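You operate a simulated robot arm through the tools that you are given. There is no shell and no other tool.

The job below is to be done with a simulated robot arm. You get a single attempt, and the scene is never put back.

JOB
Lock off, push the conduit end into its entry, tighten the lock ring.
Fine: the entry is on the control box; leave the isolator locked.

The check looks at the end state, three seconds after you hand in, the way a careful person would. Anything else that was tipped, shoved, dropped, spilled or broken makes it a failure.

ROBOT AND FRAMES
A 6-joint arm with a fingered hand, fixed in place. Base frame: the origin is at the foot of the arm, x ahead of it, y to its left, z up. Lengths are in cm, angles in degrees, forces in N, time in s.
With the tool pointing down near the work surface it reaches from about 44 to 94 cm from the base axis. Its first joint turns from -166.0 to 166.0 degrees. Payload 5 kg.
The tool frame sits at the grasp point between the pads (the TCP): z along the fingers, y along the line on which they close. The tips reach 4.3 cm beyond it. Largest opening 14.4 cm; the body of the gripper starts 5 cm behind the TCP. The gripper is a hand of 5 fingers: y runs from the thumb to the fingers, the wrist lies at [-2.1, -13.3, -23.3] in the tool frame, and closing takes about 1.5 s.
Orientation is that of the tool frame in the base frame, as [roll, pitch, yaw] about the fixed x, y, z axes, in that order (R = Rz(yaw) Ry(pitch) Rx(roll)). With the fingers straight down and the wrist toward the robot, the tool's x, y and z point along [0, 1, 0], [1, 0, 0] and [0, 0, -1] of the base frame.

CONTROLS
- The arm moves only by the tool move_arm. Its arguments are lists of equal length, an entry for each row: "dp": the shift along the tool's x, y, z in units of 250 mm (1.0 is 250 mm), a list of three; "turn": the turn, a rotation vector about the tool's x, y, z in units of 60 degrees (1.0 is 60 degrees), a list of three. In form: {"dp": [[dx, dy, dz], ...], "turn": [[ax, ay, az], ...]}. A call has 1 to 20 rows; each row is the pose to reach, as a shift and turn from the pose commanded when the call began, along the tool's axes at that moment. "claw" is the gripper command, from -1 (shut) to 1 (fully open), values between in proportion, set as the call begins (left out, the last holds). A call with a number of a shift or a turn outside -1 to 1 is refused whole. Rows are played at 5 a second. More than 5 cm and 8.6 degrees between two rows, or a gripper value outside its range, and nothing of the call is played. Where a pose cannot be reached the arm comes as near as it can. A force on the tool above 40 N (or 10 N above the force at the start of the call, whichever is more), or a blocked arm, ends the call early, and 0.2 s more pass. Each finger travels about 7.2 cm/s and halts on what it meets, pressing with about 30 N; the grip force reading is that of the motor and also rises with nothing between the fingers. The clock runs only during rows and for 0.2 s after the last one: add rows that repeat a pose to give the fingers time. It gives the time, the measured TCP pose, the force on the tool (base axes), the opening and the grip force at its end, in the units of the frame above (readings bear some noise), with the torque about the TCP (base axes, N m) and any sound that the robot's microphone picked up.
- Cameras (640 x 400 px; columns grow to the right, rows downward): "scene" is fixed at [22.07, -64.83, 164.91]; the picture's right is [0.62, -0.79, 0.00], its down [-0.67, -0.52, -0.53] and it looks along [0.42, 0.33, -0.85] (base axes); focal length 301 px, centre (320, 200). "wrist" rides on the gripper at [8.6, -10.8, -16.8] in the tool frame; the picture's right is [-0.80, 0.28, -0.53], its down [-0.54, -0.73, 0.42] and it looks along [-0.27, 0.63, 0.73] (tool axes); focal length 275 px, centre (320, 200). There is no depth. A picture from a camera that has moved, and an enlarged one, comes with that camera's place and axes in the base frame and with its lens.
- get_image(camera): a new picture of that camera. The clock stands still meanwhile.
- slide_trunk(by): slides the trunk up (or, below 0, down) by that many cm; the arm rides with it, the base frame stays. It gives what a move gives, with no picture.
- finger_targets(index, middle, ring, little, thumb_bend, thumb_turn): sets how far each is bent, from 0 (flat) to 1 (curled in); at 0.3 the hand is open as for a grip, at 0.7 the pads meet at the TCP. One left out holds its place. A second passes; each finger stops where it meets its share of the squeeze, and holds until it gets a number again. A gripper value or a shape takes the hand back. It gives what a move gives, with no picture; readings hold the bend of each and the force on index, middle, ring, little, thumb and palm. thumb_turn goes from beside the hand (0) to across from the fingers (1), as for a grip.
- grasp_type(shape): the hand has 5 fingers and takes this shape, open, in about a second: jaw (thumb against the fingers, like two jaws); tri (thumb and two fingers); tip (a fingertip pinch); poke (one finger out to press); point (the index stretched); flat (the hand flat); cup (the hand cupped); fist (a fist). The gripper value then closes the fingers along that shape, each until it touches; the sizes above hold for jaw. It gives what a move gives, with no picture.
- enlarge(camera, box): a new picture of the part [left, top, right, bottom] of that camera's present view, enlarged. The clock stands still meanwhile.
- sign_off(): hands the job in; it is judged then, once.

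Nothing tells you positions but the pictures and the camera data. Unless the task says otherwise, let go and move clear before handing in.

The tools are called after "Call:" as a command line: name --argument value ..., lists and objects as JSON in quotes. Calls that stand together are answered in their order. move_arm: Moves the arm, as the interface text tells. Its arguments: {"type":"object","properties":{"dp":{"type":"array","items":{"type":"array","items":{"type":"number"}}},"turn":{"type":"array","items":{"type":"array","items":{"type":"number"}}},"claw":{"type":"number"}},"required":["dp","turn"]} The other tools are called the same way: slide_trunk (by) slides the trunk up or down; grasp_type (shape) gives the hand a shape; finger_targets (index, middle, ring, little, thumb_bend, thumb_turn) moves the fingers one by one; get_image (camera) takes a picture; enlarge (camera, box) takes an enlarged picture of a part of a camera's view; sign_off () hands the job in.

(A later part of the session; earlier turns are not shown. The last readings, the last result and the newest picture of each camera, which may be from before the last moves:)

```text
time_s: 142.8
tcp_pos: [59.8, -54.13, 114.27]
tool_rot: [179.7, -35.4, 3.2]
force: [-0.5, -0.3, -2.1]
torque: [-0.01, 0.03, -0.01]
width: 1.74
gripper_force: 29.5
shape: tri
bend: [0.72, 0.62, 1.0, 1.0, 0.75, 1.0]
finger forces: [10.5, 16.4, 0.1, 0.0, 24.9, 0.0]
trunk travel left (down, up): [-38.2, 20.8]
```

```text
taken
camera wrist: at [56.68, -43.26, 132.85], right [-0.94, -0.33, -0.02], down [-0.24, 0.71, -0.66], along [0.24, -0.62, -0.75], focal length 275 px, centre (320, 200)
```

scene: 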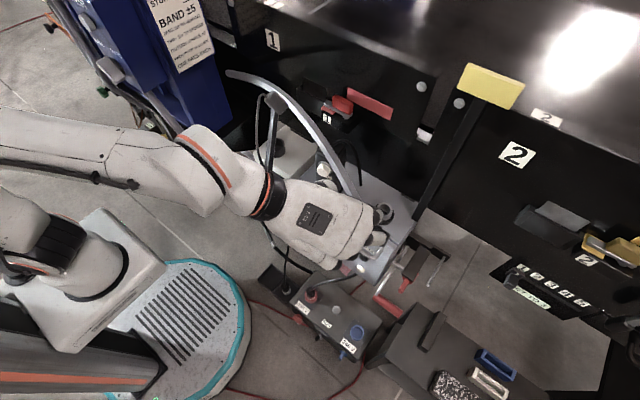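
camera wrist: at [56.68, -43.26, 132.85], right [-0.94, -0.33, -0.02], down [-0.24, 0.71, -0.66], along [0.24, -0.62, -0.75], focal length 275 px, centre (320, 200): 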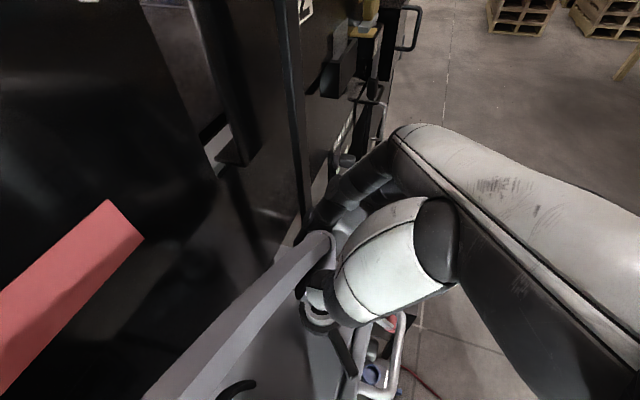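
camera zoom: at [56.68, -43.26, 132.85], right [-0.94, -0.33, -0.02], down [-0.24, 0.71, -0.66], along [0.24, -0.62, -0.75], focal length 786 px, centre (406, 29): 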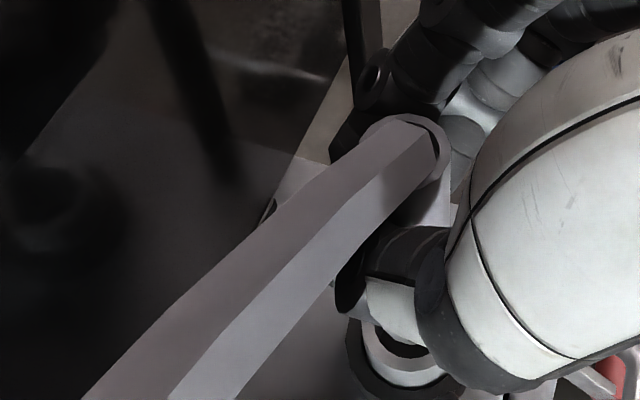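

Now the cup is partly visible under the thumb in the wrist view. I'll zoom in tightly to measure both the ferrule's rim and the cup's rim in the same picture.

Call:
enlarge --camera "wrist" --box '[295, 220, 345, 270]'

Call:
enlarge --camera "wrist" --box '[290, 285, 345, 345]'

```text
8.00 times, centred on (320, 245) of wrist
camera zoom: at [56.68, -43.26, 132.85], right [-0.94, -0.33, -0.02], down [-0.24, 0.71, -0.66], along [0.24, -0.62, -0.75], focal length 2202 px, centre (320, -160)
```

zoom: 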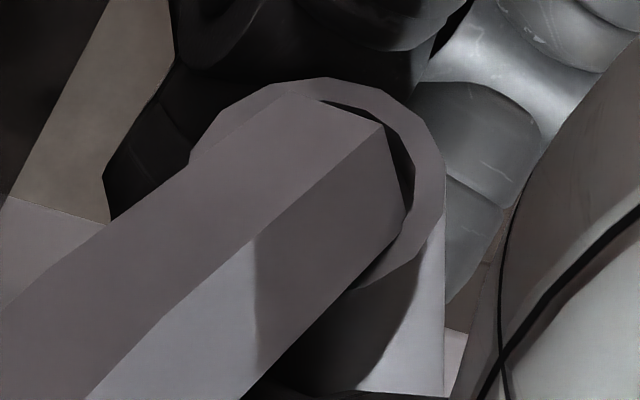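

```text
6.67 times, centred on (318, 315) of wrist
camera zoom: at [56.68, -43.26, 132.85], right [-0.94, -0.33, -0.02], down [-0.24, 0.71, -0.66], along [0.24, -0.62, -0.75], focal length 1835 px, centre (337, -567)
```

zoom: 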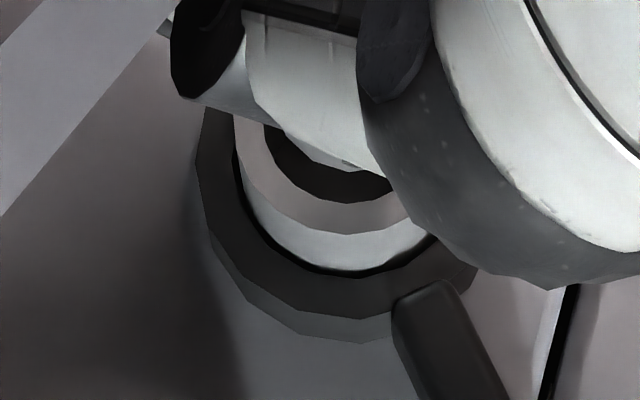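

Measured in the same picture, the ferrule's axis is within about 2 mm of the cup's centre and looks vertical. I'll shift by (+0.15, +0.08) cm and lower 3 cm to just above the rim.

Call:
move_arm --dp '[[0.005, -0.003, 0.0036], [-0.018, -0.003, 0.036], [-0.041, -0.003, 0.069], [-0.064, -0.003, 0.102], [-0.064, -0.003, 0.102]]' --turn '[[0, 0, 0], [0, 0, 0], [0, 0, 0], [0, 0, 0], [0, 0, 0]]'

Call:
enlarge --camera "wrist" --box '[290, 215, 350, 275]'

Call:
enlarge --camera "wrist" --box '[285, 265, 345, 330]'

```text
time_s: 144.0
tcp_pos: [60.06, -53.98, 111.2]
tool_rot: [179.6, -35.4, 3.2]
force: [0.1, -0.4, -0.9]
torque: [-0.03, -0.04, 0.04]
width: 1.7
gripper_force: 30.0
shape: tri
bend: [0.72, 0.62, 1.0, 1.0, 0.75, 1.0]
finger forces: [10.4, 16.4, 0.1, 0.0, 25.0, 0.0]
trunk travel left (down, up): [-38.2, 20.8]
```

```text
6.67 times, centred on (320, 245) of wrist
camera zoom: at [56.84, -43.19, 129.87], right [-0.94, -0.33, -0.02], down [-0.23, 0.71, -0.66], along [0.24, -0.62, -0.75], focal length 1835 px, centre (320, -100)
```

zoom: 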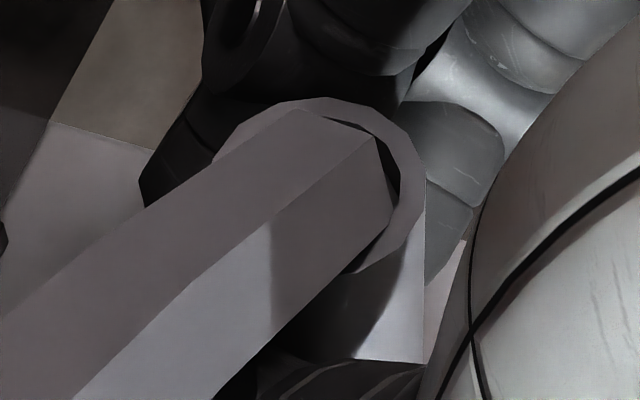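

```text
6.15 times, centred on (315, 298) of wrist
camera zoom: at [56.84, -43.19, 129.87], right [-0.94, -0.33, -0.02], down [-0.23, 0.71, -0.66], along [0.24, -0.62, -0.75], focal length 1694 px, centre (351, -400)
```

zoom: 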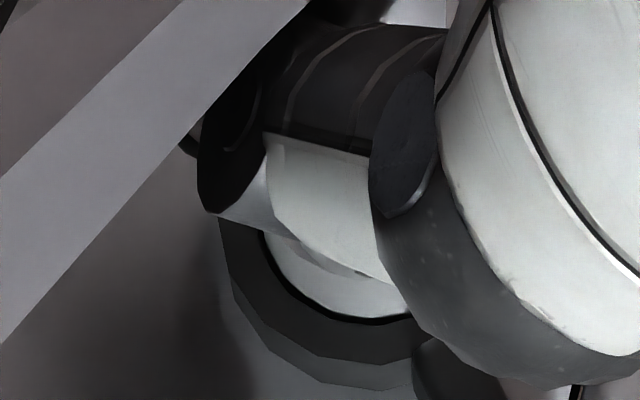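

No contact yet at z = 111.2 and the alignment is unchanged. I'll lower 1.2 cm in small steps and watch the force.

Call:
move_arm --dp '[[-0.007, 0, 0.0098], [-0.014, 0, 0.0196], [-0.021, 0, 0.0293], [-0.0277, 0, 0.0391], [-0.0277, 0, 0.0391]]' --turn '[[0, 0, 0], [0, 0, 0], [0, 0, 0], [0, 0, 0], [0, 0, 0]]'

Call:
enlarge --camera "wrist" --box '[285, 215, 345, 325]'

```text
time_s: 145.2
tcp_pos: [59.92, -53.97, 110.84]
tool_rot: [178.9, -35.9, 3.7]
force: [-0.1, -3.9, 37.6]
torque: [-0.32, -0.54, 0.06]
width: 2.02
gripper_force: 29.9
shape: tri
bend: [0.72, 0.61, 1.0, 1.0, 0.76, 1.0]
finger forces: [15.3, 20.9, 0.0, 0.0, 27.7, 0.0]
trunk travel left (down, up): [-38.2, 20.8]
```

```text
3.64 times, centred on (315, 270) of wrist
camera zoom: at [56.54, -42.94, 129.38], right [-0.94, -0.33, -0.03], down [-0.23, 0.7, -0.67], along [0.25, -0.63, -0.74], focal length 1001 px, centre (338, -54)
```

zoom: 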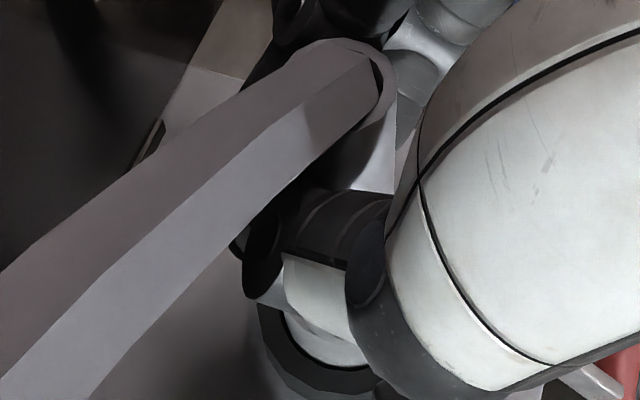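

The spigot has landed on the rim (38 N at z = 110.8). The torque suggests contact on the forward side, so I'll lift off, shift about 2.5 mm back and 1 mm right, and try again gently.

Call:
move_arm --dp '[[0.03, 0, -0.0424], [0.0217, 0.0035, -0.0483], [0.0217, 0.0035, -0.0483], [0.01, 0.0035, -0.032], [0.003, 0.0035, -0.0222], [-0.001, 0.0035, -0.0157], [-0.001, 0.0035, -0.0157]]' --turn '[[0, 0, 0], [0, 0, 0], [0, 0, 0], [0, 0, 0], [0, 0, 0], [0, 0, 0], [0, 0, 0]]'

```text
time_s: 146.8
tcp_pos: [59.97, -54.0, 110.89]
tool_rot: [179.1, -35.5, 3.5]
force: [5.2, -2.2, 32.1]
torque: [-0.25, -0.59, 0.07]
width: 1.95
gripper_force: 30.3
shape: tri
bend: [0.72, 0.61, 1.0, 1.0, 0.76, 1.0]
finger forces: [16.8, 18.1, 0.1, 0.0, 27.0, 0.0]
trunk travel left (down, up): [-38.2, 20.8]
```

Still on the rim, with contact now on the other side, so I'm within a couple of millimetres. I'll press more lightly and trace a small square of ±2 mm so the spigot can find the bore.

Call:
move_arm --dp '[[0.0058, 0, -0.0082], [0.0054, 0.008, -0.0084], [0.0119, 0.0084, -0.0038], [0.0123, 0.0004, -0.0036], [0.0127, -0.0076, -0.0033], [0.0062, -0.008, -0.008], [-0.0004, -0.0084, -0.0126], [-0.0007, -0.0004, -0.0128], [-0.0011, 0.0076, -0.013], [0.0058, 0, -0.0082], [0.0058, 0, -0.0082]]' --turn '[[0, 0, 0], [0, 0, 0], [0, 0, 0], [0, 0, 0], [0, 0, 0], [0, 0, 0], [0, 0, 0], [0, 0, 0], [0, 0, 0], [0, 0, 0], [0, 0, 0]]'

Call:
enlarge --camera "wrist" --box '[285, 215, 345, 325]'

```text
time_s: 149.2
tcp_pos: [59.63, -54.03, 110.91]
tool_rot: [179.2, -35.6, 3.5]
force: [6.5, -3.8, 26.9]
torque: [-0.29, -0.52, 0.05]
width: 1.95
gripper_force: 29.5
shape: tri
bend: [0.72, 0.61, 1.0, 1.0, 0.76, 1.0]
finger forces: [15.9, 18.1, 0.0, 0.1, 26.2, 0.1]
trunk travel left (down, up): [-38.2, 20.8]
```

```text
3.64 times, centred on (315, 270) of wrist
camera zoom: at [56.46, -43.2, 129.49], right [-0.94, -0.33, -0.03], down [-0.23, 0.71, -0.67], along [0.24, -0.62, -0.74], focal length 1001 px, centre (338, -54)
```

zoom: 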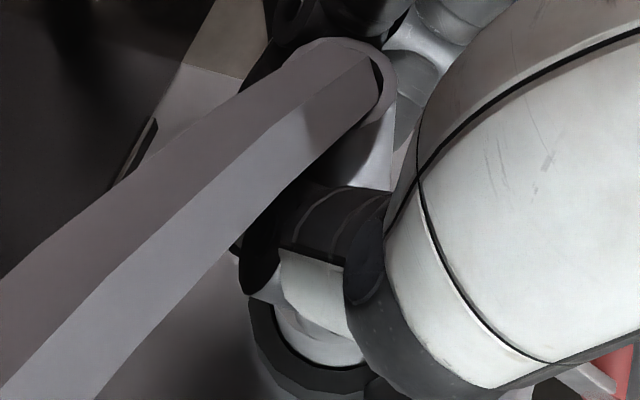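

Not in yet. I'll take closer pictures of the visible parts of the rim and ferrule to work out the remaining offset.

Call:
enlarge --camera "wrist" --box '[285, 285, 335, 325]'

Call:
enlarge --camera "wrist" --box '[295, 220, 345, 270]'

Call:
enlarge --camera "scene" --box '[350, 170, 420, 240]'

```text
10.00 times, centred on (310, 305) of wrist
camera zoom: at [56.46, -43.2, 129.49], right [-0.94, -0.33, -0.03], down [-0.23, 0.71, -0.67], along [0.24, -0.62, -0.74], focal length 2753 px, centre (420, -850)
```

zoom: 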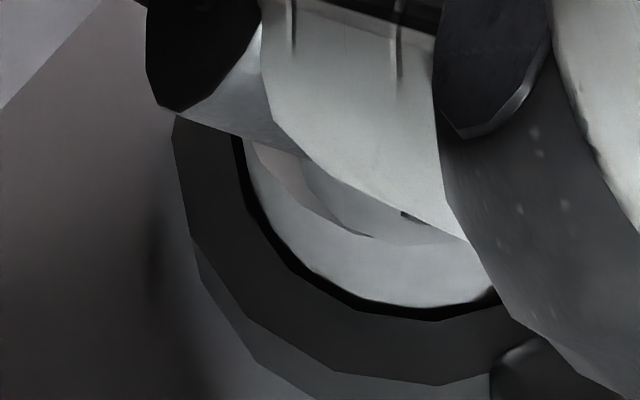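

```text
8.00 times, centred on (320, 245) of wrist
camera zoom: at [56.46, -43.2, 129.49], right [-0.94, -0.33, -0.03], down [-0.23, 0.71, -0.67], along [0.24, -0.62, -0.74], focal length 2202 px, centre (320, -160)
```

zoom: 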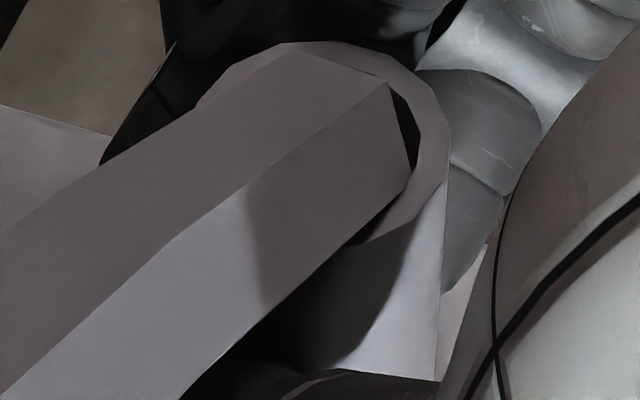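

```text
5.71 times, centred on (385, 205) of scene
camera zoom: at [22.07, -64.83, 164.91], right [0.62, -0.79, 0.0], down [-0.67, -0.52, -0.53], along [0.42, 0.33, -0.85], focal length 1718 px, centre (-51, 171)
```

zoom: 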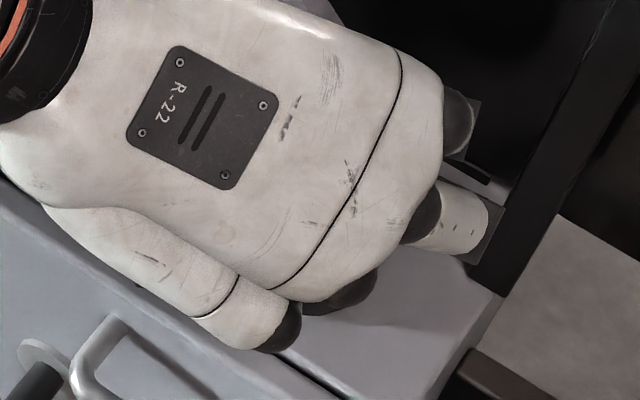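

I can see a sliver of the rim and possibly the spigot's edge. I'll zoom in further there.

Call:
enlarge --camera "wrist" --box '[300, 290, 330, 314]'

Call:
enlarge --camera "scene" --box '[380, 190, 420, 220]'

```text
16.00 times, centred on (315, 302) of wrist
camera zoom: at [56.46, -43.2, 129.49], right [-0.94, -0.33, -0.03], down [-0.23, 0.71, -0.67], along [0.24, -0.62, -0.74], focal length 4404 px, centre (400, -1432)
```

zoom: 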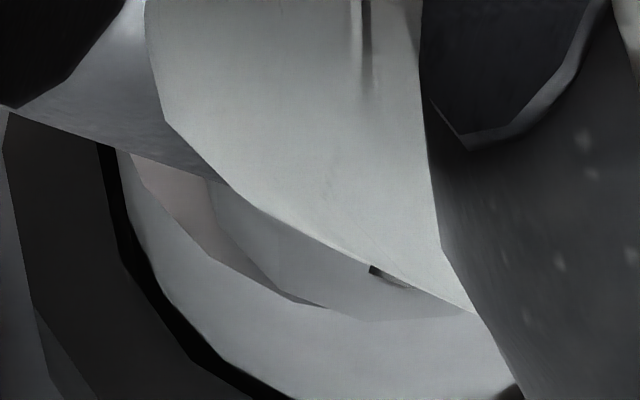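

```text
13.33 times, centred on (400, 205) of scene
camera zoom: at [22.07, -64.83, 164.91], right [0.62, -0.79, 0.0], down [-0.67, -0.52, -0.53], along [0.42, 0.33, -0.85], focal length 4008 px, centre (-747, 133)
```

zoom: 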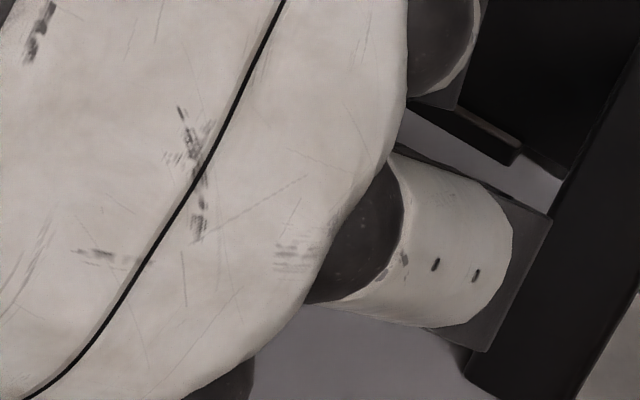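

Now I can see it: the spigot's lower end sits on the near side of the rim, displaced by about (-0.17, +0.92) cm from the cup's centre. I'll lift off, shift by that amount to the right, and look again before lowering.

Call:
move_arm --dp '[[0.0208, 0, -0.0294], [0.0208, 0, -0.0294], [0.02, 0.017, -0.03], [0.0193, 0.0348, -0.0304], [0.0193, 0.0348, -0.0304]]' --turn '[[0, 0, 0], [0, 0, 0], [0, 0, 0], [0, 0, 0], [0, 0, 0]]'

Call:
enlarge --camera "wrist" --box '[295, 285, 335, 317]'

Call:
enlarge --camera "wrist" --box '[295, 220, 345, 270]'

```text
time_s: 150.4
tcp_pos: [59.76, -55.02, 111.28]
tool_rot: [179.8, -35.3, 3.2]
force: [0.3, -0.3, -2.6]
torque: [0.03, 0.02, 0.0]
width: 1.87
gripper_force: 29.6
shape: tri
bend: [0.72, 0.61, 1.0, 1.0, 0.76, 1.0]
finger forces: [11.4, 16.9, 0.0, 0.0, 25.7, 0.0]
trunk travel left (down, up): [-38.2, 20.8]
```

```text
12.50 times, centred on (315, 301) of wrist
camera zoom: at [56.57, -44.29, 130.02], right [-0.94, -0.33, -0.02], down [-0.24, 0.71, -0.66], along [0.24, -0.62, -0.75], focal length 3441 px, centre (382, -1062)
```

zoom: 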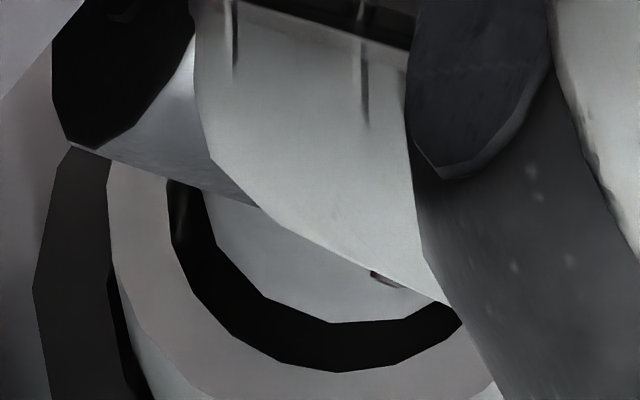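

```text
8.00 times, centred on (320, 245) of wrist
camera zoom: at [56.57, -44.29, 130.02], right [-0.94, -0.33, -0.02], down [-0.24, 0.71, -0.66], along [0.24, -0.62, -0.75], focal length 2202 px, centre (320, -160)
```

zoom: 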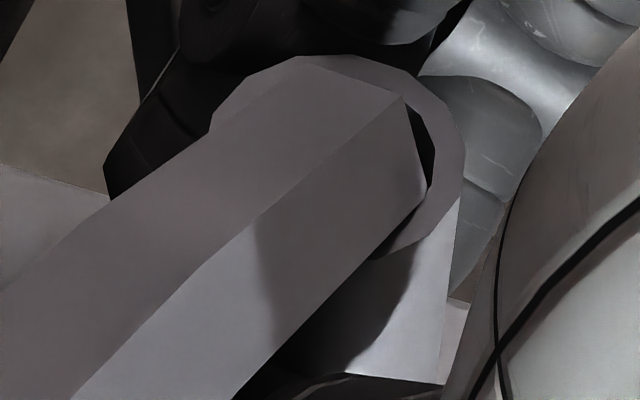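

Now the spigot is visibly over the bore with a dark gap around it, centred to within about 1 mm. It leans about 4° (lower end forward), so I'll straighten it by pitching the hand back 4.5° about the spigot's tip, and check again.

Call:
move_arm --dp '[[0.013, -0.001, 0.0067], [0.0262, -0.0019, 0.0135], [0.0262, -0.0019, 0.0135]]' --turn '[[0, -0.037, 0], [0, -0.075, 0], [0, -0.075, 0]]'

Call:
enlarge --camera "wrist" --box '[295, 285, 335, 317]'

Call:
enlarge --camera "wrist" --box '[295, 220, 345, 270]'

```text
time_s: 151.2
tcp_pos: [60.5, -54.92, 111.55]
tool_rot: [179.6, -30.7, 3.1]
force: [0.8, -0.1, -2.1]
torque: [-0.02, 0.03, 0.01]
width: 1.85
gripper_force: 29.8
shape: tri
bend: [0.72, 0.61, 1.0, 1.0, 0.76, 1.0]
finger forces: [11.4, 16.7, 0.1, 0.1, 25.4, 0.0]
trunk travel left (down, up): [-38.2, 20.8]
```

```text
12.50 times, centred on (315, 301) of wrist
camera zoom: at [58.84, -43.97, 130.34], right [-0.94, -0.33, 0.05], down [-0.29, 0.71, -0.65], along [0.18, -0.62, -0.76], focal length 3441 px, centre (382, -1062)
```

zoom: 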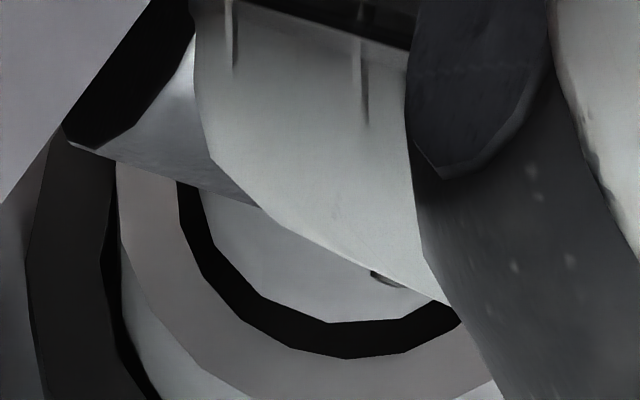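

```text
8.00 times, centred on (320, 245) of wrist
camera zoom: at [58.84, -43.97, 130.34], right [-0.94, -0.33, 0.05], down [-0.29, 0.71, -0.65], along [0.18, -0.62, -0.76], focal length 2202 px, centre (320, -160)
```

zoom: 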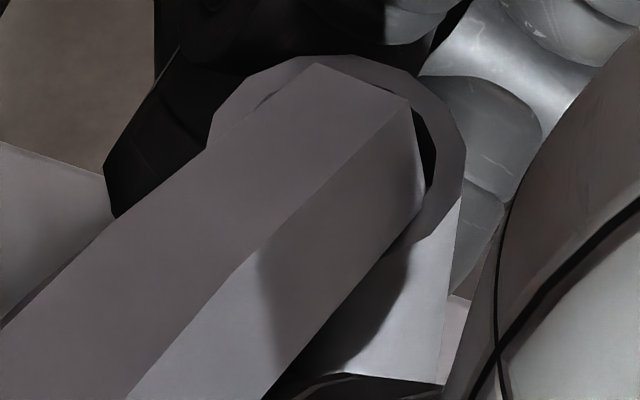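

Nearly centred and upright now. I'll trim 1.5 mm to the right and lower 1.2 cm gently.

Call:
move_arm --dp '[[-0.0013, 0.0059, -0.0008], [-0.0095, 0.0059, 0.013], [-0.0176, 0.0059, 0.0267], [-0.0258, 0.0059, 0.0405], [-0.0258, 0.0059, 0.0405]]' --turn '[[0, 0, 0], [0, 0, 0], [0, 0, 0], [0, 0, 0], [0, 0, 0]]'

Call:
enlarge --camera "wrist" --box '[295, 280, 335, 312]'

```text
time_s: 152.4
tcp_pos: [60.54, -54.91, 110.41]
tool_rot: [179.8, -30.9, 3.1]
force: [-0.1, 0.3, -1.5]
torque: [0.02, 0.01, -0.04]
width: 1.84
gripper_force: 30.5
shape: tri
bend: [0.72, 0.61, 1.0, 1.0, 0.76, 1.0]
finger forces: [11.4, 16.8, 0.0, 0.0, 25.5, 0.1]
trunk travel left (down, up): [-38.2, 20.8]
```

```text
12.50 times, centred on (315, 296) of wrist
camera zoom: at [58.81, -44.09, 129.13], right [-0.94, -0.33, 0.05], down [-0.29, 0.71, -0.65], along [0.18, -0.62, -0.76], focal length 3441 px, centre (382, -1000)
```

zoom: 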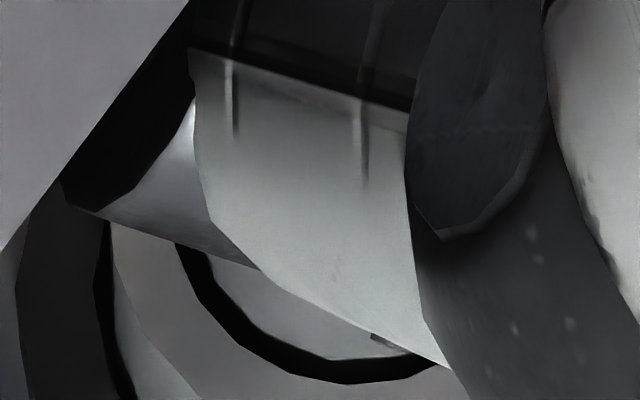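

No contact force at z = 110.4, below the earlier contact height, so the spigot has entered the bore. I'll continue down slowly.

Call:
move_arm --dp '[[-0.0082, 0, 0.0138], [-0.0163, 0, 0.0275], [-0.0245, 0, 0.0413], [-0.0245, 0, 0.0413]]' --turn '[[0, 0, 0], [0, 0, 0], [0, 0, 0], [0, 0, 0]]'

Call:
enlarge --camera "wrist" --box '[290, 270, 340, 310]'

```text
time_s: 153.4
tcp_pos: [60.54, -55.02, 109.11]
tool_rot: [179.7, -31.0, 3.2]
force: [-0.9, -0.6, -1.8]
torque: [0.02, 0.03, 0.02]
width: 1.88
gripper_force: 30.6
shape: tri
bend: [0.72, 0.61, 1.0, 1.0, 0.76, 1.0]
finger forces: [11.4, 16.5, 0.0, 0.0, 25.5, 0.1]
trunk travel left (down, up): [-38.2, 20.8]
```

```text
10.00 times, centred on (315, 290) of wrist
camera zoom: at [58.75, -44.14, 127.92], right [-0.94, -0.33, 0.05], down [-0.29, 0.71, -0.65], along [0.18, -0.62, -0.76], focal length 2753 px, centre (370, -700)
```

zoom: 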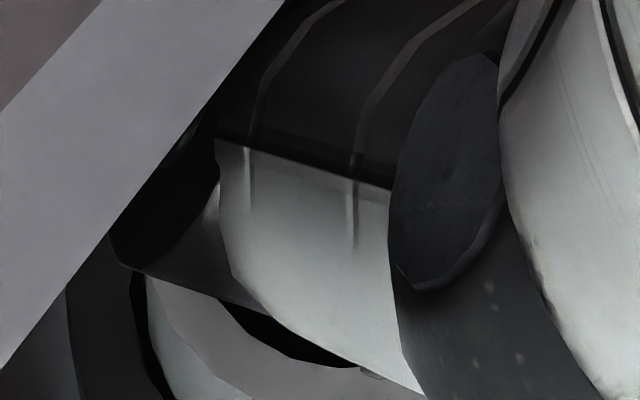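

Still free at z = 109.1. I'll lower about another 0.9 cm, where the depth mark should reach the rim.

Call:
move_arm --dp '[[-0.0061, 0, 0.0103], [-0.0122, 0, 0.0206], [-0.0184, 0, 0.031], [-0.0184, 0, 0.031]]' --turn '[[0, 0, 0], [0, 0, 0], [0, 0, 0], [0, 0, 0]]'

Call:
enlarge --camera "wrist" --box '[285, 260, 345, 310]'

Call:
get_image --camera "scene"

```text
time_s: 154.4
tcp_pos: [60.54, -54.96, 108.24]
tool_rot: [179.6, -30.9, 3.2]
force: [-0.4, 0.7, -1.8]
torque: [0.06, 0.04, 0.0]
width: 1.87
gripper_force: 29.8
shape: tri
bend: [0.72, 0.61, 1.0, 1.0, 0.76, 1.0]
finger forces: [11.4, 16.3, 0.1, 0.0, 26.1, 0.0]
trunk travel left (down, up): [-38.2, 20.8]
```

```text
8.00 times, centred on (315, 285) of wrist
camera zoom: at [58.78, -44.13, 127.01], right [-0.94, -0.33, 0.05], down [-0.29, 0.71, -0.65], along [0.18, -0.62, -0.76], focal length 2202 px, centre (360, -480)
```

zoom: 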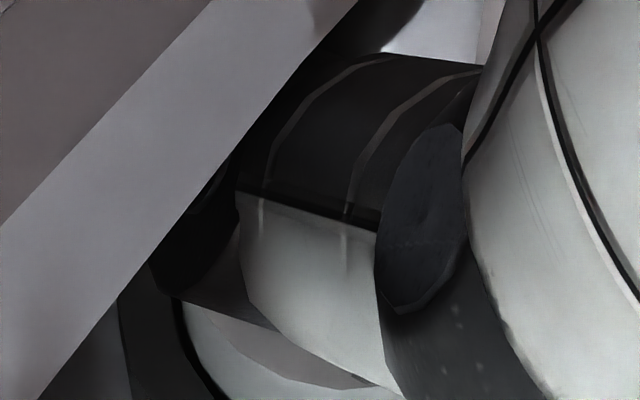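

```text
taken
```

scene: 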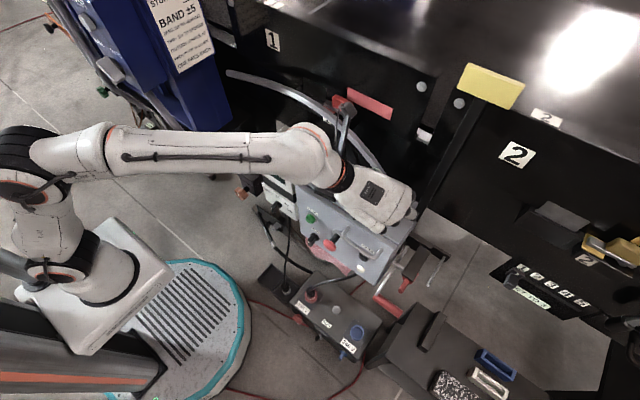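

No contact yet at z = 108.2. The fingers are getting close to the rim, so I'll lower another 0.5 cm and check.

Call:
move_arm --dp '[[-0.0051, 0, 0.0086], [-0.0102, 0, 0.0172], [-0.0102, 0, 0.0172]]' --turn '[[0, 0, 0], [0, 0, 0], [0, 0, 0]]'

Call:
enlarge --camera "wrist" --box '[285, 250, 345, 300]'

```text
time_s: 155.2
tcp_pos: [60.54, -54.84, 107.97]
tool_rot: [179.6, -31.1, 3.2]
force: [0.3, 1.4, 3.6]
torque: [0.1, -0.05, 0.03]
width: 1.84
gripper_force: 29.9
shape: tri
bend: [0.72, 0.62, 1.0, 1.0, 0.76, 1.0]
finger forces: [11.8, 16.1, 0.0, 0.0, 27.4, 0.0]
trunk travel left (down, up): [-38.2, 20.8]
```

```text
8.00 times, centred on (315, 275) of wrist
camera zoom: at [58.72, -44.11, 126.62], right [-0.94, -0.33, 0.05], down [-0.29, 0.71, -0.65], along [0.18, -0.62, -0.76], focal length 2202 px, centre (360, -400)
```

zoom: 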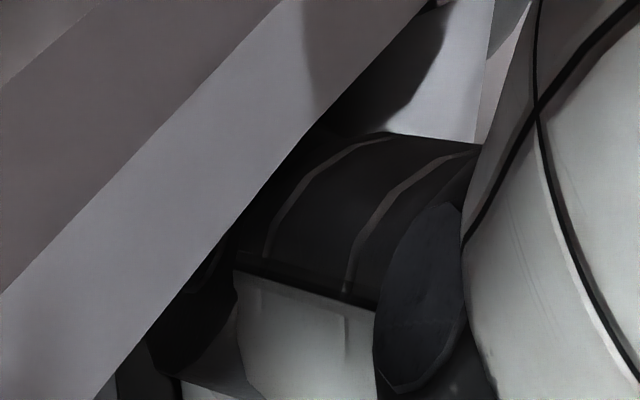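

Contact begins near z = 108. I'll push down a further 0.5 cm to feel whether it seats with a click or keeps going.

Call:
move_arm --dp '[[-0.0051, 0, 0.0086], [-0.0102, 0, 0.0172], [-0.0153, 0, 0.0258], [-0.0153, 0, 0.0258]]' --turn '[[0, 0, 0], [0, 0, 0], [0, 0, 0], [0, 0, 0]]'

Call:
enlarge --camera "wrist" --box '[285, 250, 345, 310]'

```text
time_s: 156.2
tcp_pos: [60.45, -54.91, 107.61]
tool_rot: [179.1, -31.3, 3.4]
force: [0.2, 2.1, 32.3]
torque: [-0.05, -0.54, 0.15]
width: 1.96
gripper_force: 30.1
shape: tri
bend: [0.72, 0.61, 1.0, 1.0, 0.76, 1.0]
finger forces: [13.4, 17.2, 0.1, 0.1, 29.4, 0.1]
trunk travel left (down, up): [-38.2, 20.8]
```

```text
6.67 times, centred on (315, 280) of wrist
camera zoom: at [58.55, -43.97, 126.36], right [-0.94, -0.33, 0.05], down [-0.28, 0.7, -0.65], along [0.18, -0.63, -0.76], focal length 1835 px, centre (353, -333)
```

zoom: 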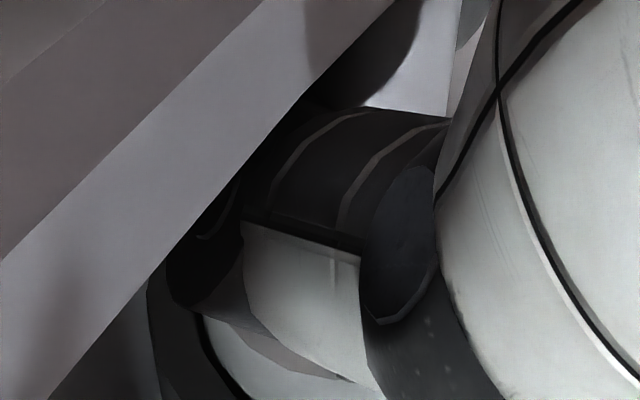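

The force rises to 32 N within a few millimetres at z of about 107.6. The spigot should then be about 2.9 cm deep, which matches the bore floor I saw (about 2.9 cm below the rim). I'll relax the push and then open the hand only partly, because the sign pole is near on the right.

Call:
move_arm --dp '[[0.0071, 0, -0.012], [0.0122, 0, -0.0206], [0.0122, 0, -0.0206]]' --turn '[[0, 0, 0], [0, 0, 0], [0, 0, 0]]'

Call:
move_arm --dp '[[0, 0, 0], [0, 0, 0], [0, 0, 0], [0, 0, 0], [0, 0, 0], [0, 0, 0]]' --turn '[[0, 0, 0], [0, 0, 0], [0, 0, 0], [0, 0, 0], [0, 0, 0], [0, 0, 0]]' --claw -0.1

Call:
get_image --camera "wrist"

Call:
enlarge --camera "wrist" --box '[270, 210, 360, 310]'

```text
time_s: 157.0
tcp_pos: [60.47, -54.95, 107.68]
tool_rot: [179.6, -31.0, 3.3]
force: [-0.3, -0.3, 20.7]
torque: [-0.08, -0.32, 0.07]
width: 1.94
gripper_force: 30.2
shape: tri
bend: [0.72, 0.61, 1.0, 1.0, 0.76, 1.0]
finger forces: [12.6, 17.8, 0.0, 0.0, 27.6, 0.1]
trunk travel left (down, up): [-38.2, 20.8]
```

```text
time_s: 158.4
tcp_pos: [60.43, -55.07, 107.61]
tool_rot: [179.6, -30.9, 3.1]
force: [0.0, -0.2, 0.4]
torque: [-0.05, 0.01, 0.02]
width: 6.44
gripper_force: 0.1
shape: tri
bend: [0.74, 0.47, 0.99, 0.99, 0.72, 1.0]
finger forces: [0.1, 0.0, 0.1, 0.0, 0.1, 0.0]
trunk travel left (down, up): [-38.2, 20.8]
```

```text
taken
camera wrist: at [58.78, -44.18, 126.35], right [-0.94, -0.33, 0.05], down [-0.29, 0.71, -0.65], along [0.18, -0.62, -0.76], focal length 275 px, centre (320, 200)
```

wrist: 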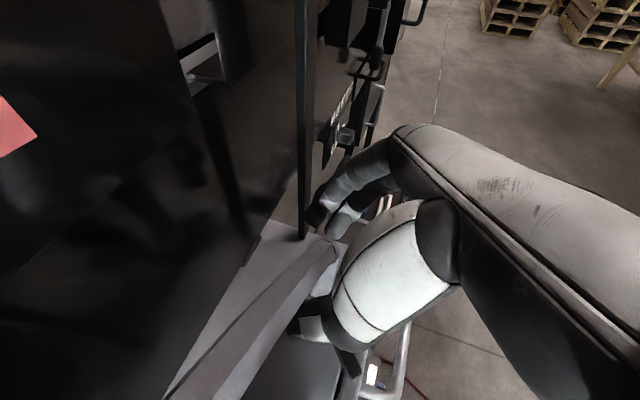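

```text
4.00 times, centred on (315, 260) of wrist
camera zoom: at [58.78, -44.18, 126.35], right [-0.94, -0.33, 0.05], down [-0.29, 0.71, -0.65], along [0.18, -0.62, -0.76], focal length 1101 px, centre (340, -40)
```

zoom: 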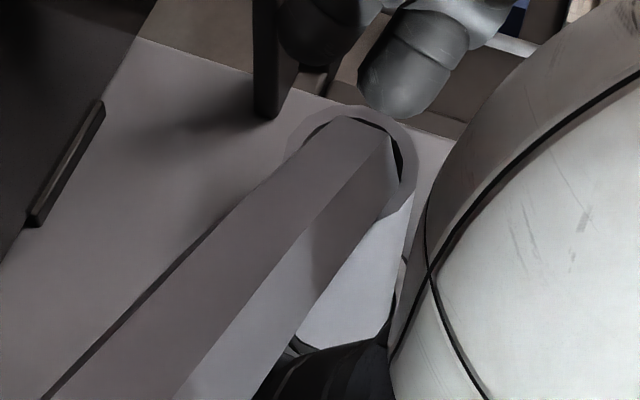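

The ferrule stands on its own in the entry. I'll back the hand straight out, centred on the ferrule, and then inspect the depth.

Call:
move_arm --dp '[[0.001, -0.02, 0], [-0.04, -0.022, -0.024], [-0.1, -0.026, -0.06], [-0.17, -0.031, -0.1], [-0.24, -0.035, -0.142], [-0.309, -0.039, -0.183], [-0.309, -0.039, -0.183]]' --turn '[[0, 0, 0], [0, 0, 0], [0, 0, 0], [0, 0, 0], [0, 0, 0], [0, 0, 0], [0, 0, 0]]'

Call:
get_image --camera "wrist"

Call:
enlarge --camera "scene" --box '[340, 170, 420, 250]'

```text
time_s: 160.0
tcp_pos: [51.37, -54.55, 107.44]
tool_rot: [179.7, -30.9, 3.2]
force: [0.0, -0.9, 0.9]
torque: [0.0, 0.0, -0.02]
width: 6.41
gripper_force: 0.0
shape: tri
bend: [0.74, 0.47, 0.99, 0.99, 0.72, 1.0]
finger forces: [0.0, 0.1, 0.0, 0.0, 0.1, 0.1]
trunk travel left (down, up): [-38.2, 20.8]
```

```text
taken
camera wrist: at [49.69, -43.67, 126.18], right [-0.94, -0.33, 0.05], down [-0.29, 0.71, -0.65], along [0.18, -0.62, -0.76], focal length 275 px, centre (320, 200)
```

wrist: 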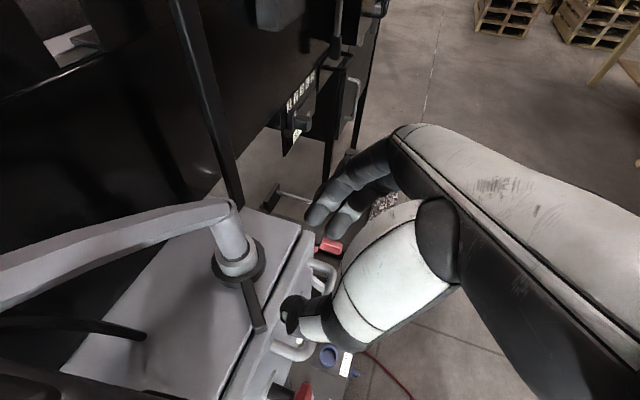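

```text
5.00 times, centred on (380, 210) of scene
camera zoom: at [22.07, -64.83, 164.91], right [0.62, -0.79, 0.0], down [-0.67, -0.52, -0.53], along [0.42, 0.33, -0.85], focal length 1503 px, centre (20, 150)
```

zoom: 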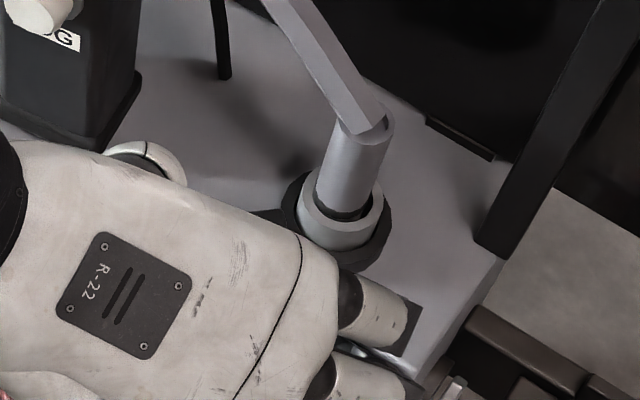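

The ferrule is standing in the entry. I'll zoom in to check the depth mark against the rim, and the lock ring lever.

Call:
enlarge --camera "scene" --box '[385, 185, 425, 225]'

Call:
enlarge --camera "wrist" --box '[190, 190, 290, 340]'

```text
10.00 times, centred on (405, 205) of scene
camera zoom: at [22.07, -64.83, 164.91], right [0.62, -0.79, 0.0], down [-0.67, -0.52, -0.53], along [0.42, 0.33, -0.85], focal length 3006 px, centre (-530, 150)
```

zoom: 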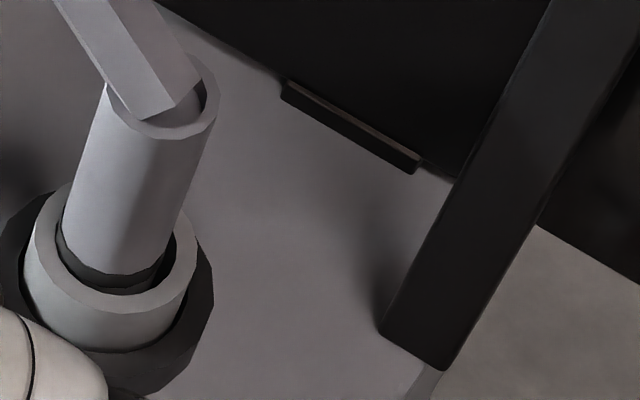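

```text
2.67 times, centred on (240, 265) of wrist
camera zoom: at [49.69, -43.67, 126.18], right [-0.94, -0.33, 0.05], down [-0.29, 0.71, -0.65], along [0.18, -0.62, -0.76], focal length 734 px, centre (533, 27)
```

zoom: 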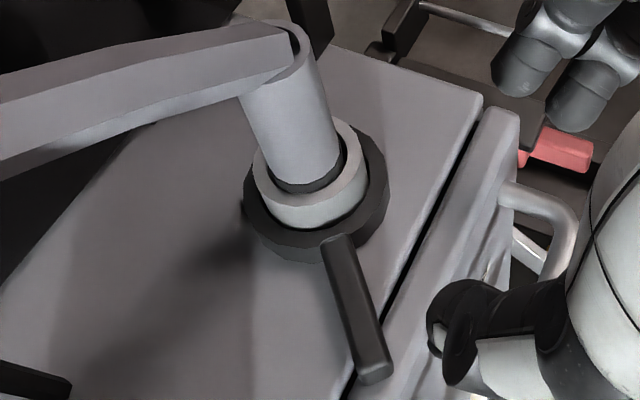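

The depth mark is right at the rim and the ferrule is upright, so it is seated. Next is the lock ring: its lever runs from the ring to about (55.7, -48.8) at z of about 100.5, azimuth 134°. Clockwise means pushing it forward-left. I'll close the fingers to make a blunt pusher and see where the tips are.

Call:
move_arm --dp '[[-0.03, 0, -0.035], [-0.06, 0, -0.07], [-0.06, 0, -0.07], [-0.06, 0, -0.07], [-0.06, 0, -0.07], [-0.06, 0, -0.07], [-0.06, 0, -0.07], [-0.06, 0, -0.07]]' --turn '[[0, 0, 0], [0, 0, 0], [0, 0, 0], [0, 0, 0], [0, 0, 0], [0, 0, 0], [0, 0, 0], [0, 0, 0]]' --claw -1

Call:
get_image --camera "wrist"

Call:
enlarge --camera "wrist" --box '[200, 200, 380, 360]'

Call:
enlarge --camera "scene" --box '[310, 150, 430, 270]'

```text
time_s: 161.8
tcp_pos: [49.33, -54.6, 108.12]
tool_rot: [179.6, -31.0, 3.1]
force: [1.0, -0.9, -0.5]
torque: [0.0, -0.02, -0.01]
width: 0.03
gripper_force: 30.0
shape: tri
bend: [0.7, 0.7, 1.0, 1.0, 0.59, 1.0]
finger forces: [0.1, 0.1, 0.1, 0.0, 0.0, 0.1]
trunk travel left (down, up): [-38.2, 20.8]
```

```text
taken
camera wrist: at [47.6, -43.72, 126.97], right [-0.94, -0.33, 0.05], down [-0.29, 0.71, -0.65], along [0.18, -0.62, -0.76], focal length 275 px, centre (320, 200)
```

wrist: 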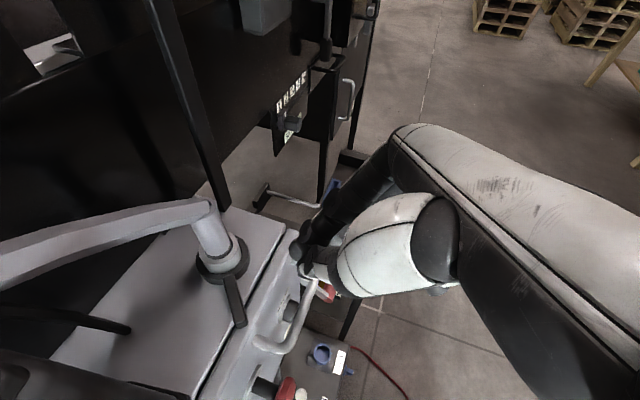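

```text
2.50 times, centred on (290, 280) of wrist
camera zoom: at [47.6, -43.72, 126.97], right [-0.94, -0.33, 0.05], down [-0.29, 0.71, -0.65], along [0.18, -0.62, -0.76], focal length 688 px, centre (395, 0)
```

zoom: 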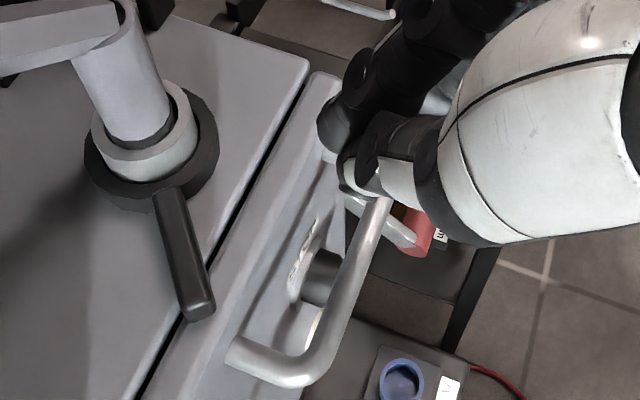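

```text
3.33 times, centred on (370, 210) of scene
camera zoom: at [22.07, -64.83, 164.91], right [0.62, -0.79, 0.0], down [-0.67, -0.52, -0.53], along [0.42, 0.33, -0.85], focal length 1002 px, centre (153, 167)
```

zoom: 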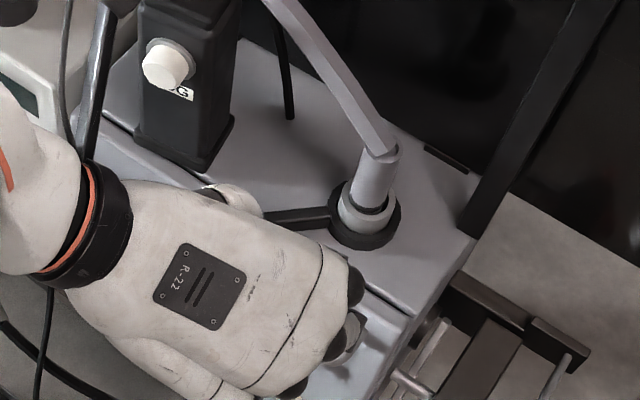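

I can see where the closed tips are: the thumb tip is about 2 cm ahead of and 3.7 cm below the TCP. The lever's top is at z of about 100. I'll place the tips in front-right of the lever at a safe height, then lower.

Call:
move_arm --dp '[[0.074, -0.04, 0.045], [0.148, -0.079, 0.089], [0.148, -0.079, 0.089]]' --turn '[[0, 0, 0], [0, 0, 0], [0, 0, 0]]'

Call:
move_arm --dp '[[-0.031, 0, 0.051], [-0.062, 0, 0.103], [-0.093, 0, 0.154], [-0.093, 0, 0.154]]' --turn '[[0, 0, 0], [0, 0, 0], [0, 0, 0], [0, 0, 0]]'

Call:
enlarge --camera "wrist" --box '[220, 180, 370, 320]'

Call:
enlarge --camera "scene" --box '[330, 160, 430, 260]'

```text
time_s: 162.6
tcp_pos: [53.66, -52.52, 108.22]
tool_rot: [179.7, -31.0, 3.1]
force: [-1.1, 0.2, 0.4]
torque: [0.01, 0.01, 0.01]
width: 0.0
gripper_force: 30.3
shape: tri
bend: [0.7, 0.7, 1.0, 1.0, 0.59, 1.0]
finger forces: [0.1, 0.1, 0.0, 0.0, 0.1, 0.0]
trunk travel left (down, up): [-38.2, 20.8]
```

```text
time_s: 163.6
tcp_pos: [53.66, -52.34, 103.85]
tool_rot: [179.7, -30.9, 3.1]
force: [0.0, -0.1, -0.3]
torque: [-0.05, 0.0, -0.01]
width: 0.01
gripper_force: 30.1
shape: tri
bend: [0.7, 0.7, 1.0, 1.0, 0.59, 1.0]
finger forces: [0.0, 0.0, 0.1, 0.0, 0.0, 0.0]
trunk travel left (down, up): [-38.2, 20.8]
```

```text
2.86 times, centred on (295, 250) of wrist
camera zoom: at [51.94, -41.57, 122.53], right [-0.94, -0.33, 0.05], down [-0.29, 0.71, -0.65], along [0.18, -0.62, -0.76], focal length 786 px, centre (391, 57)
```

zoom: 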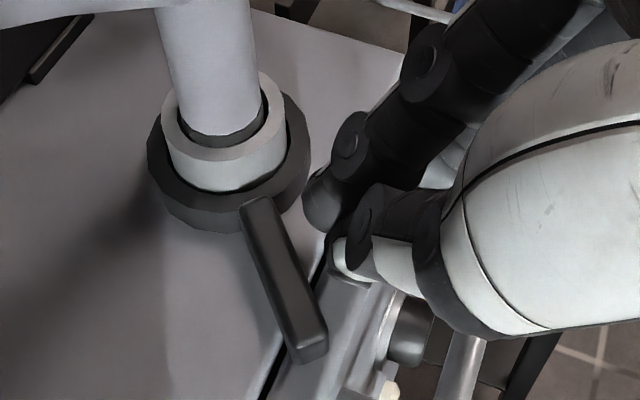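

```text
4.00 times, centred on (380, 210) of scene
camera zoom: at [22.07, -64.83, 164.91], right [0.62, -0.79, 0.0], down [-0.67, -0.52, -0.53], along [0.42, 0.33, -0.85], focal length 1202 px, centre (80, 160)
```

zoom: 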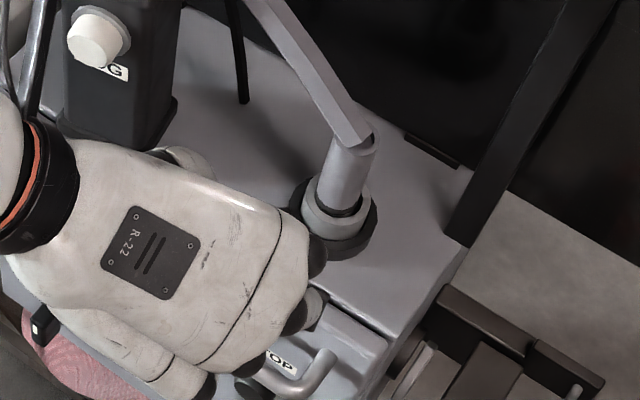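

The tips are on the correct side of the lever. I'll lower another 4 mm and start sweeping the lever clockwise along its arc by about 15°, then check.

Call:
move_arm --dp '[[-0.0082, 0, 0.0137], [-0.0068, -0.0079, 0.0146], [0.0006, -0.0197, 0.019], [0.008, -0.0314, 0.0235], [0.0166, -0.0419, 0.0286], [0.0251, -0.0524, 0.0337], [0.0251, -0.0524, 0.0337]]' --turn '[[0, 0, 0], [0, 0, 0], [0, 0, 0], [0, 0, 0], [0, 0, 0], [0, 0, 0], [0, 0, 0]]'

Call:
enlarge --camera "wrist" --box '[220, 180, 370, 320]'

Call:
enlarge --camera "scene" --box '[330, 160, 430, 260]'

```text
time_s: 165.2
tcp_pos: [54.11, -51.3, 103.38]
tool_rot: [179.7, -30.9, 3.2]
force: [-30.3, -15.1, 1.8]
torque: [-0.5, 0.98, -0.09]
width: 0.0
gripper_force: 29.7
shape: tri
bend: [0.7, 0.7, 1.0, 1.0, 0.61, 1.0]
finger forces: [0.0, 0.1, 0.0, 0.0, 0.0, 0.1]
trunk travel left (down, up): [-38.2, 20.8]
```

```text
2.86 times, centred on (295, 250) of wrist
camera zoom: at [52.43, -40.36, 122.25], right [-0.94, -0.33, 0.05], down [-0.29, 0.71, -0.65], along [0.18, -0.62, -0.76], focal length 786 px, centre (391, 57)
```

zoom: 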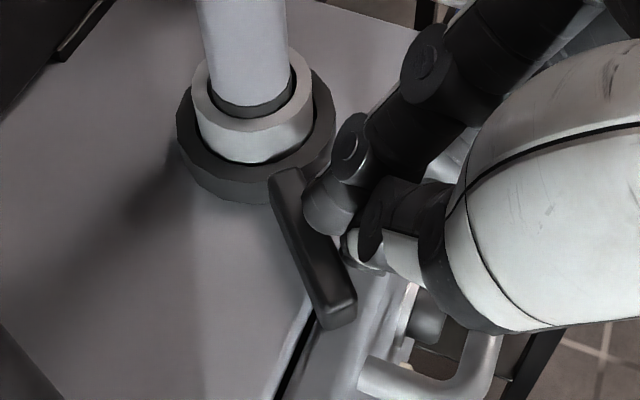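

```text
4.00 times, centred on (380, 210) of scene
camera zoom: at [22.07, -64.83, 164.91], right [0.62, -0.79, 0.0], down [-0.67, -0.52, -0.53], along [0.42, 0.33, -0.85], focal length 1202 px, centre (80, 160)
```

zoom: 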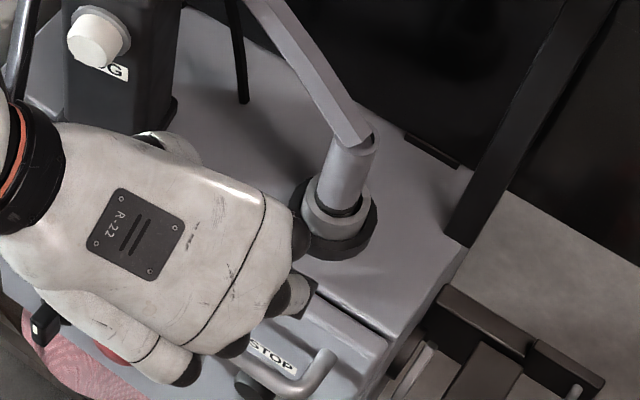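

The lever took about 1.8 N·m clockwise without moving at all, so it is at its stop in that direction. Since it starts loose, the tightening direction must be the other one. I'll lift, go over the lever, and test gently from its other side.

Call:
move_arm --dp '[[-0.02, 0.018, -0.012], [0.03, 0.018, -0.09], [0.08, 0.018, -0.17], [0.08, 0.018, -0.17]]' --turn '[[0, 0, 0], [0, 0, 0], [0, 0, 0], [0, 0, 0]]'

Call:
enlarge --camera "wrist" --box '[180, 170, 380, 350]'

```text
time_s: 166.2
tcp_pos: [54.11, -51.53, 107.98]
tool_rot: [179.7, -30.8, 3.3]
force: [0.3, 0.7, -0.2]
torque: [0.02, 0.03, 0.01]
width: 0.01
gripper_force: 29.5
shape: tri
bend: [0.7, 0.7, 1.0, 1.0, 0.61, 1.0]
finger forces: [0.1, 0.0, 0.1, 0.0, 0.1, 0.0]
trunk travel left (down, up): [-38.2, 20.8]
```

```text
2.22 times, centred on (280, 260) of wrist
camera zoom: at [52.45, -40.69, 126.83], right [-0.94, -0.33, 0.05], down [-0.29, 0.71, -0.64], along [0.18, -0.62, -0.76], focal length 612 px, centre (409, 67)
```

zoom: 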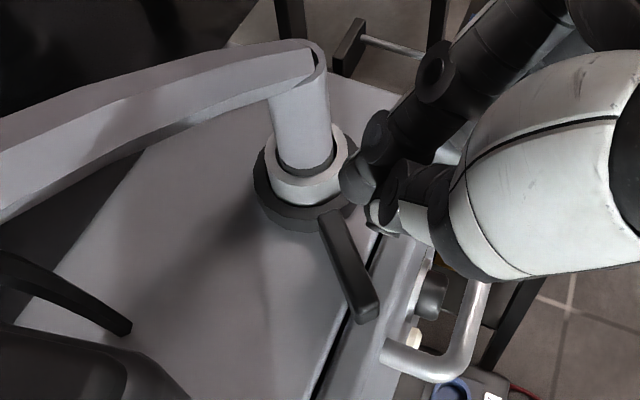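

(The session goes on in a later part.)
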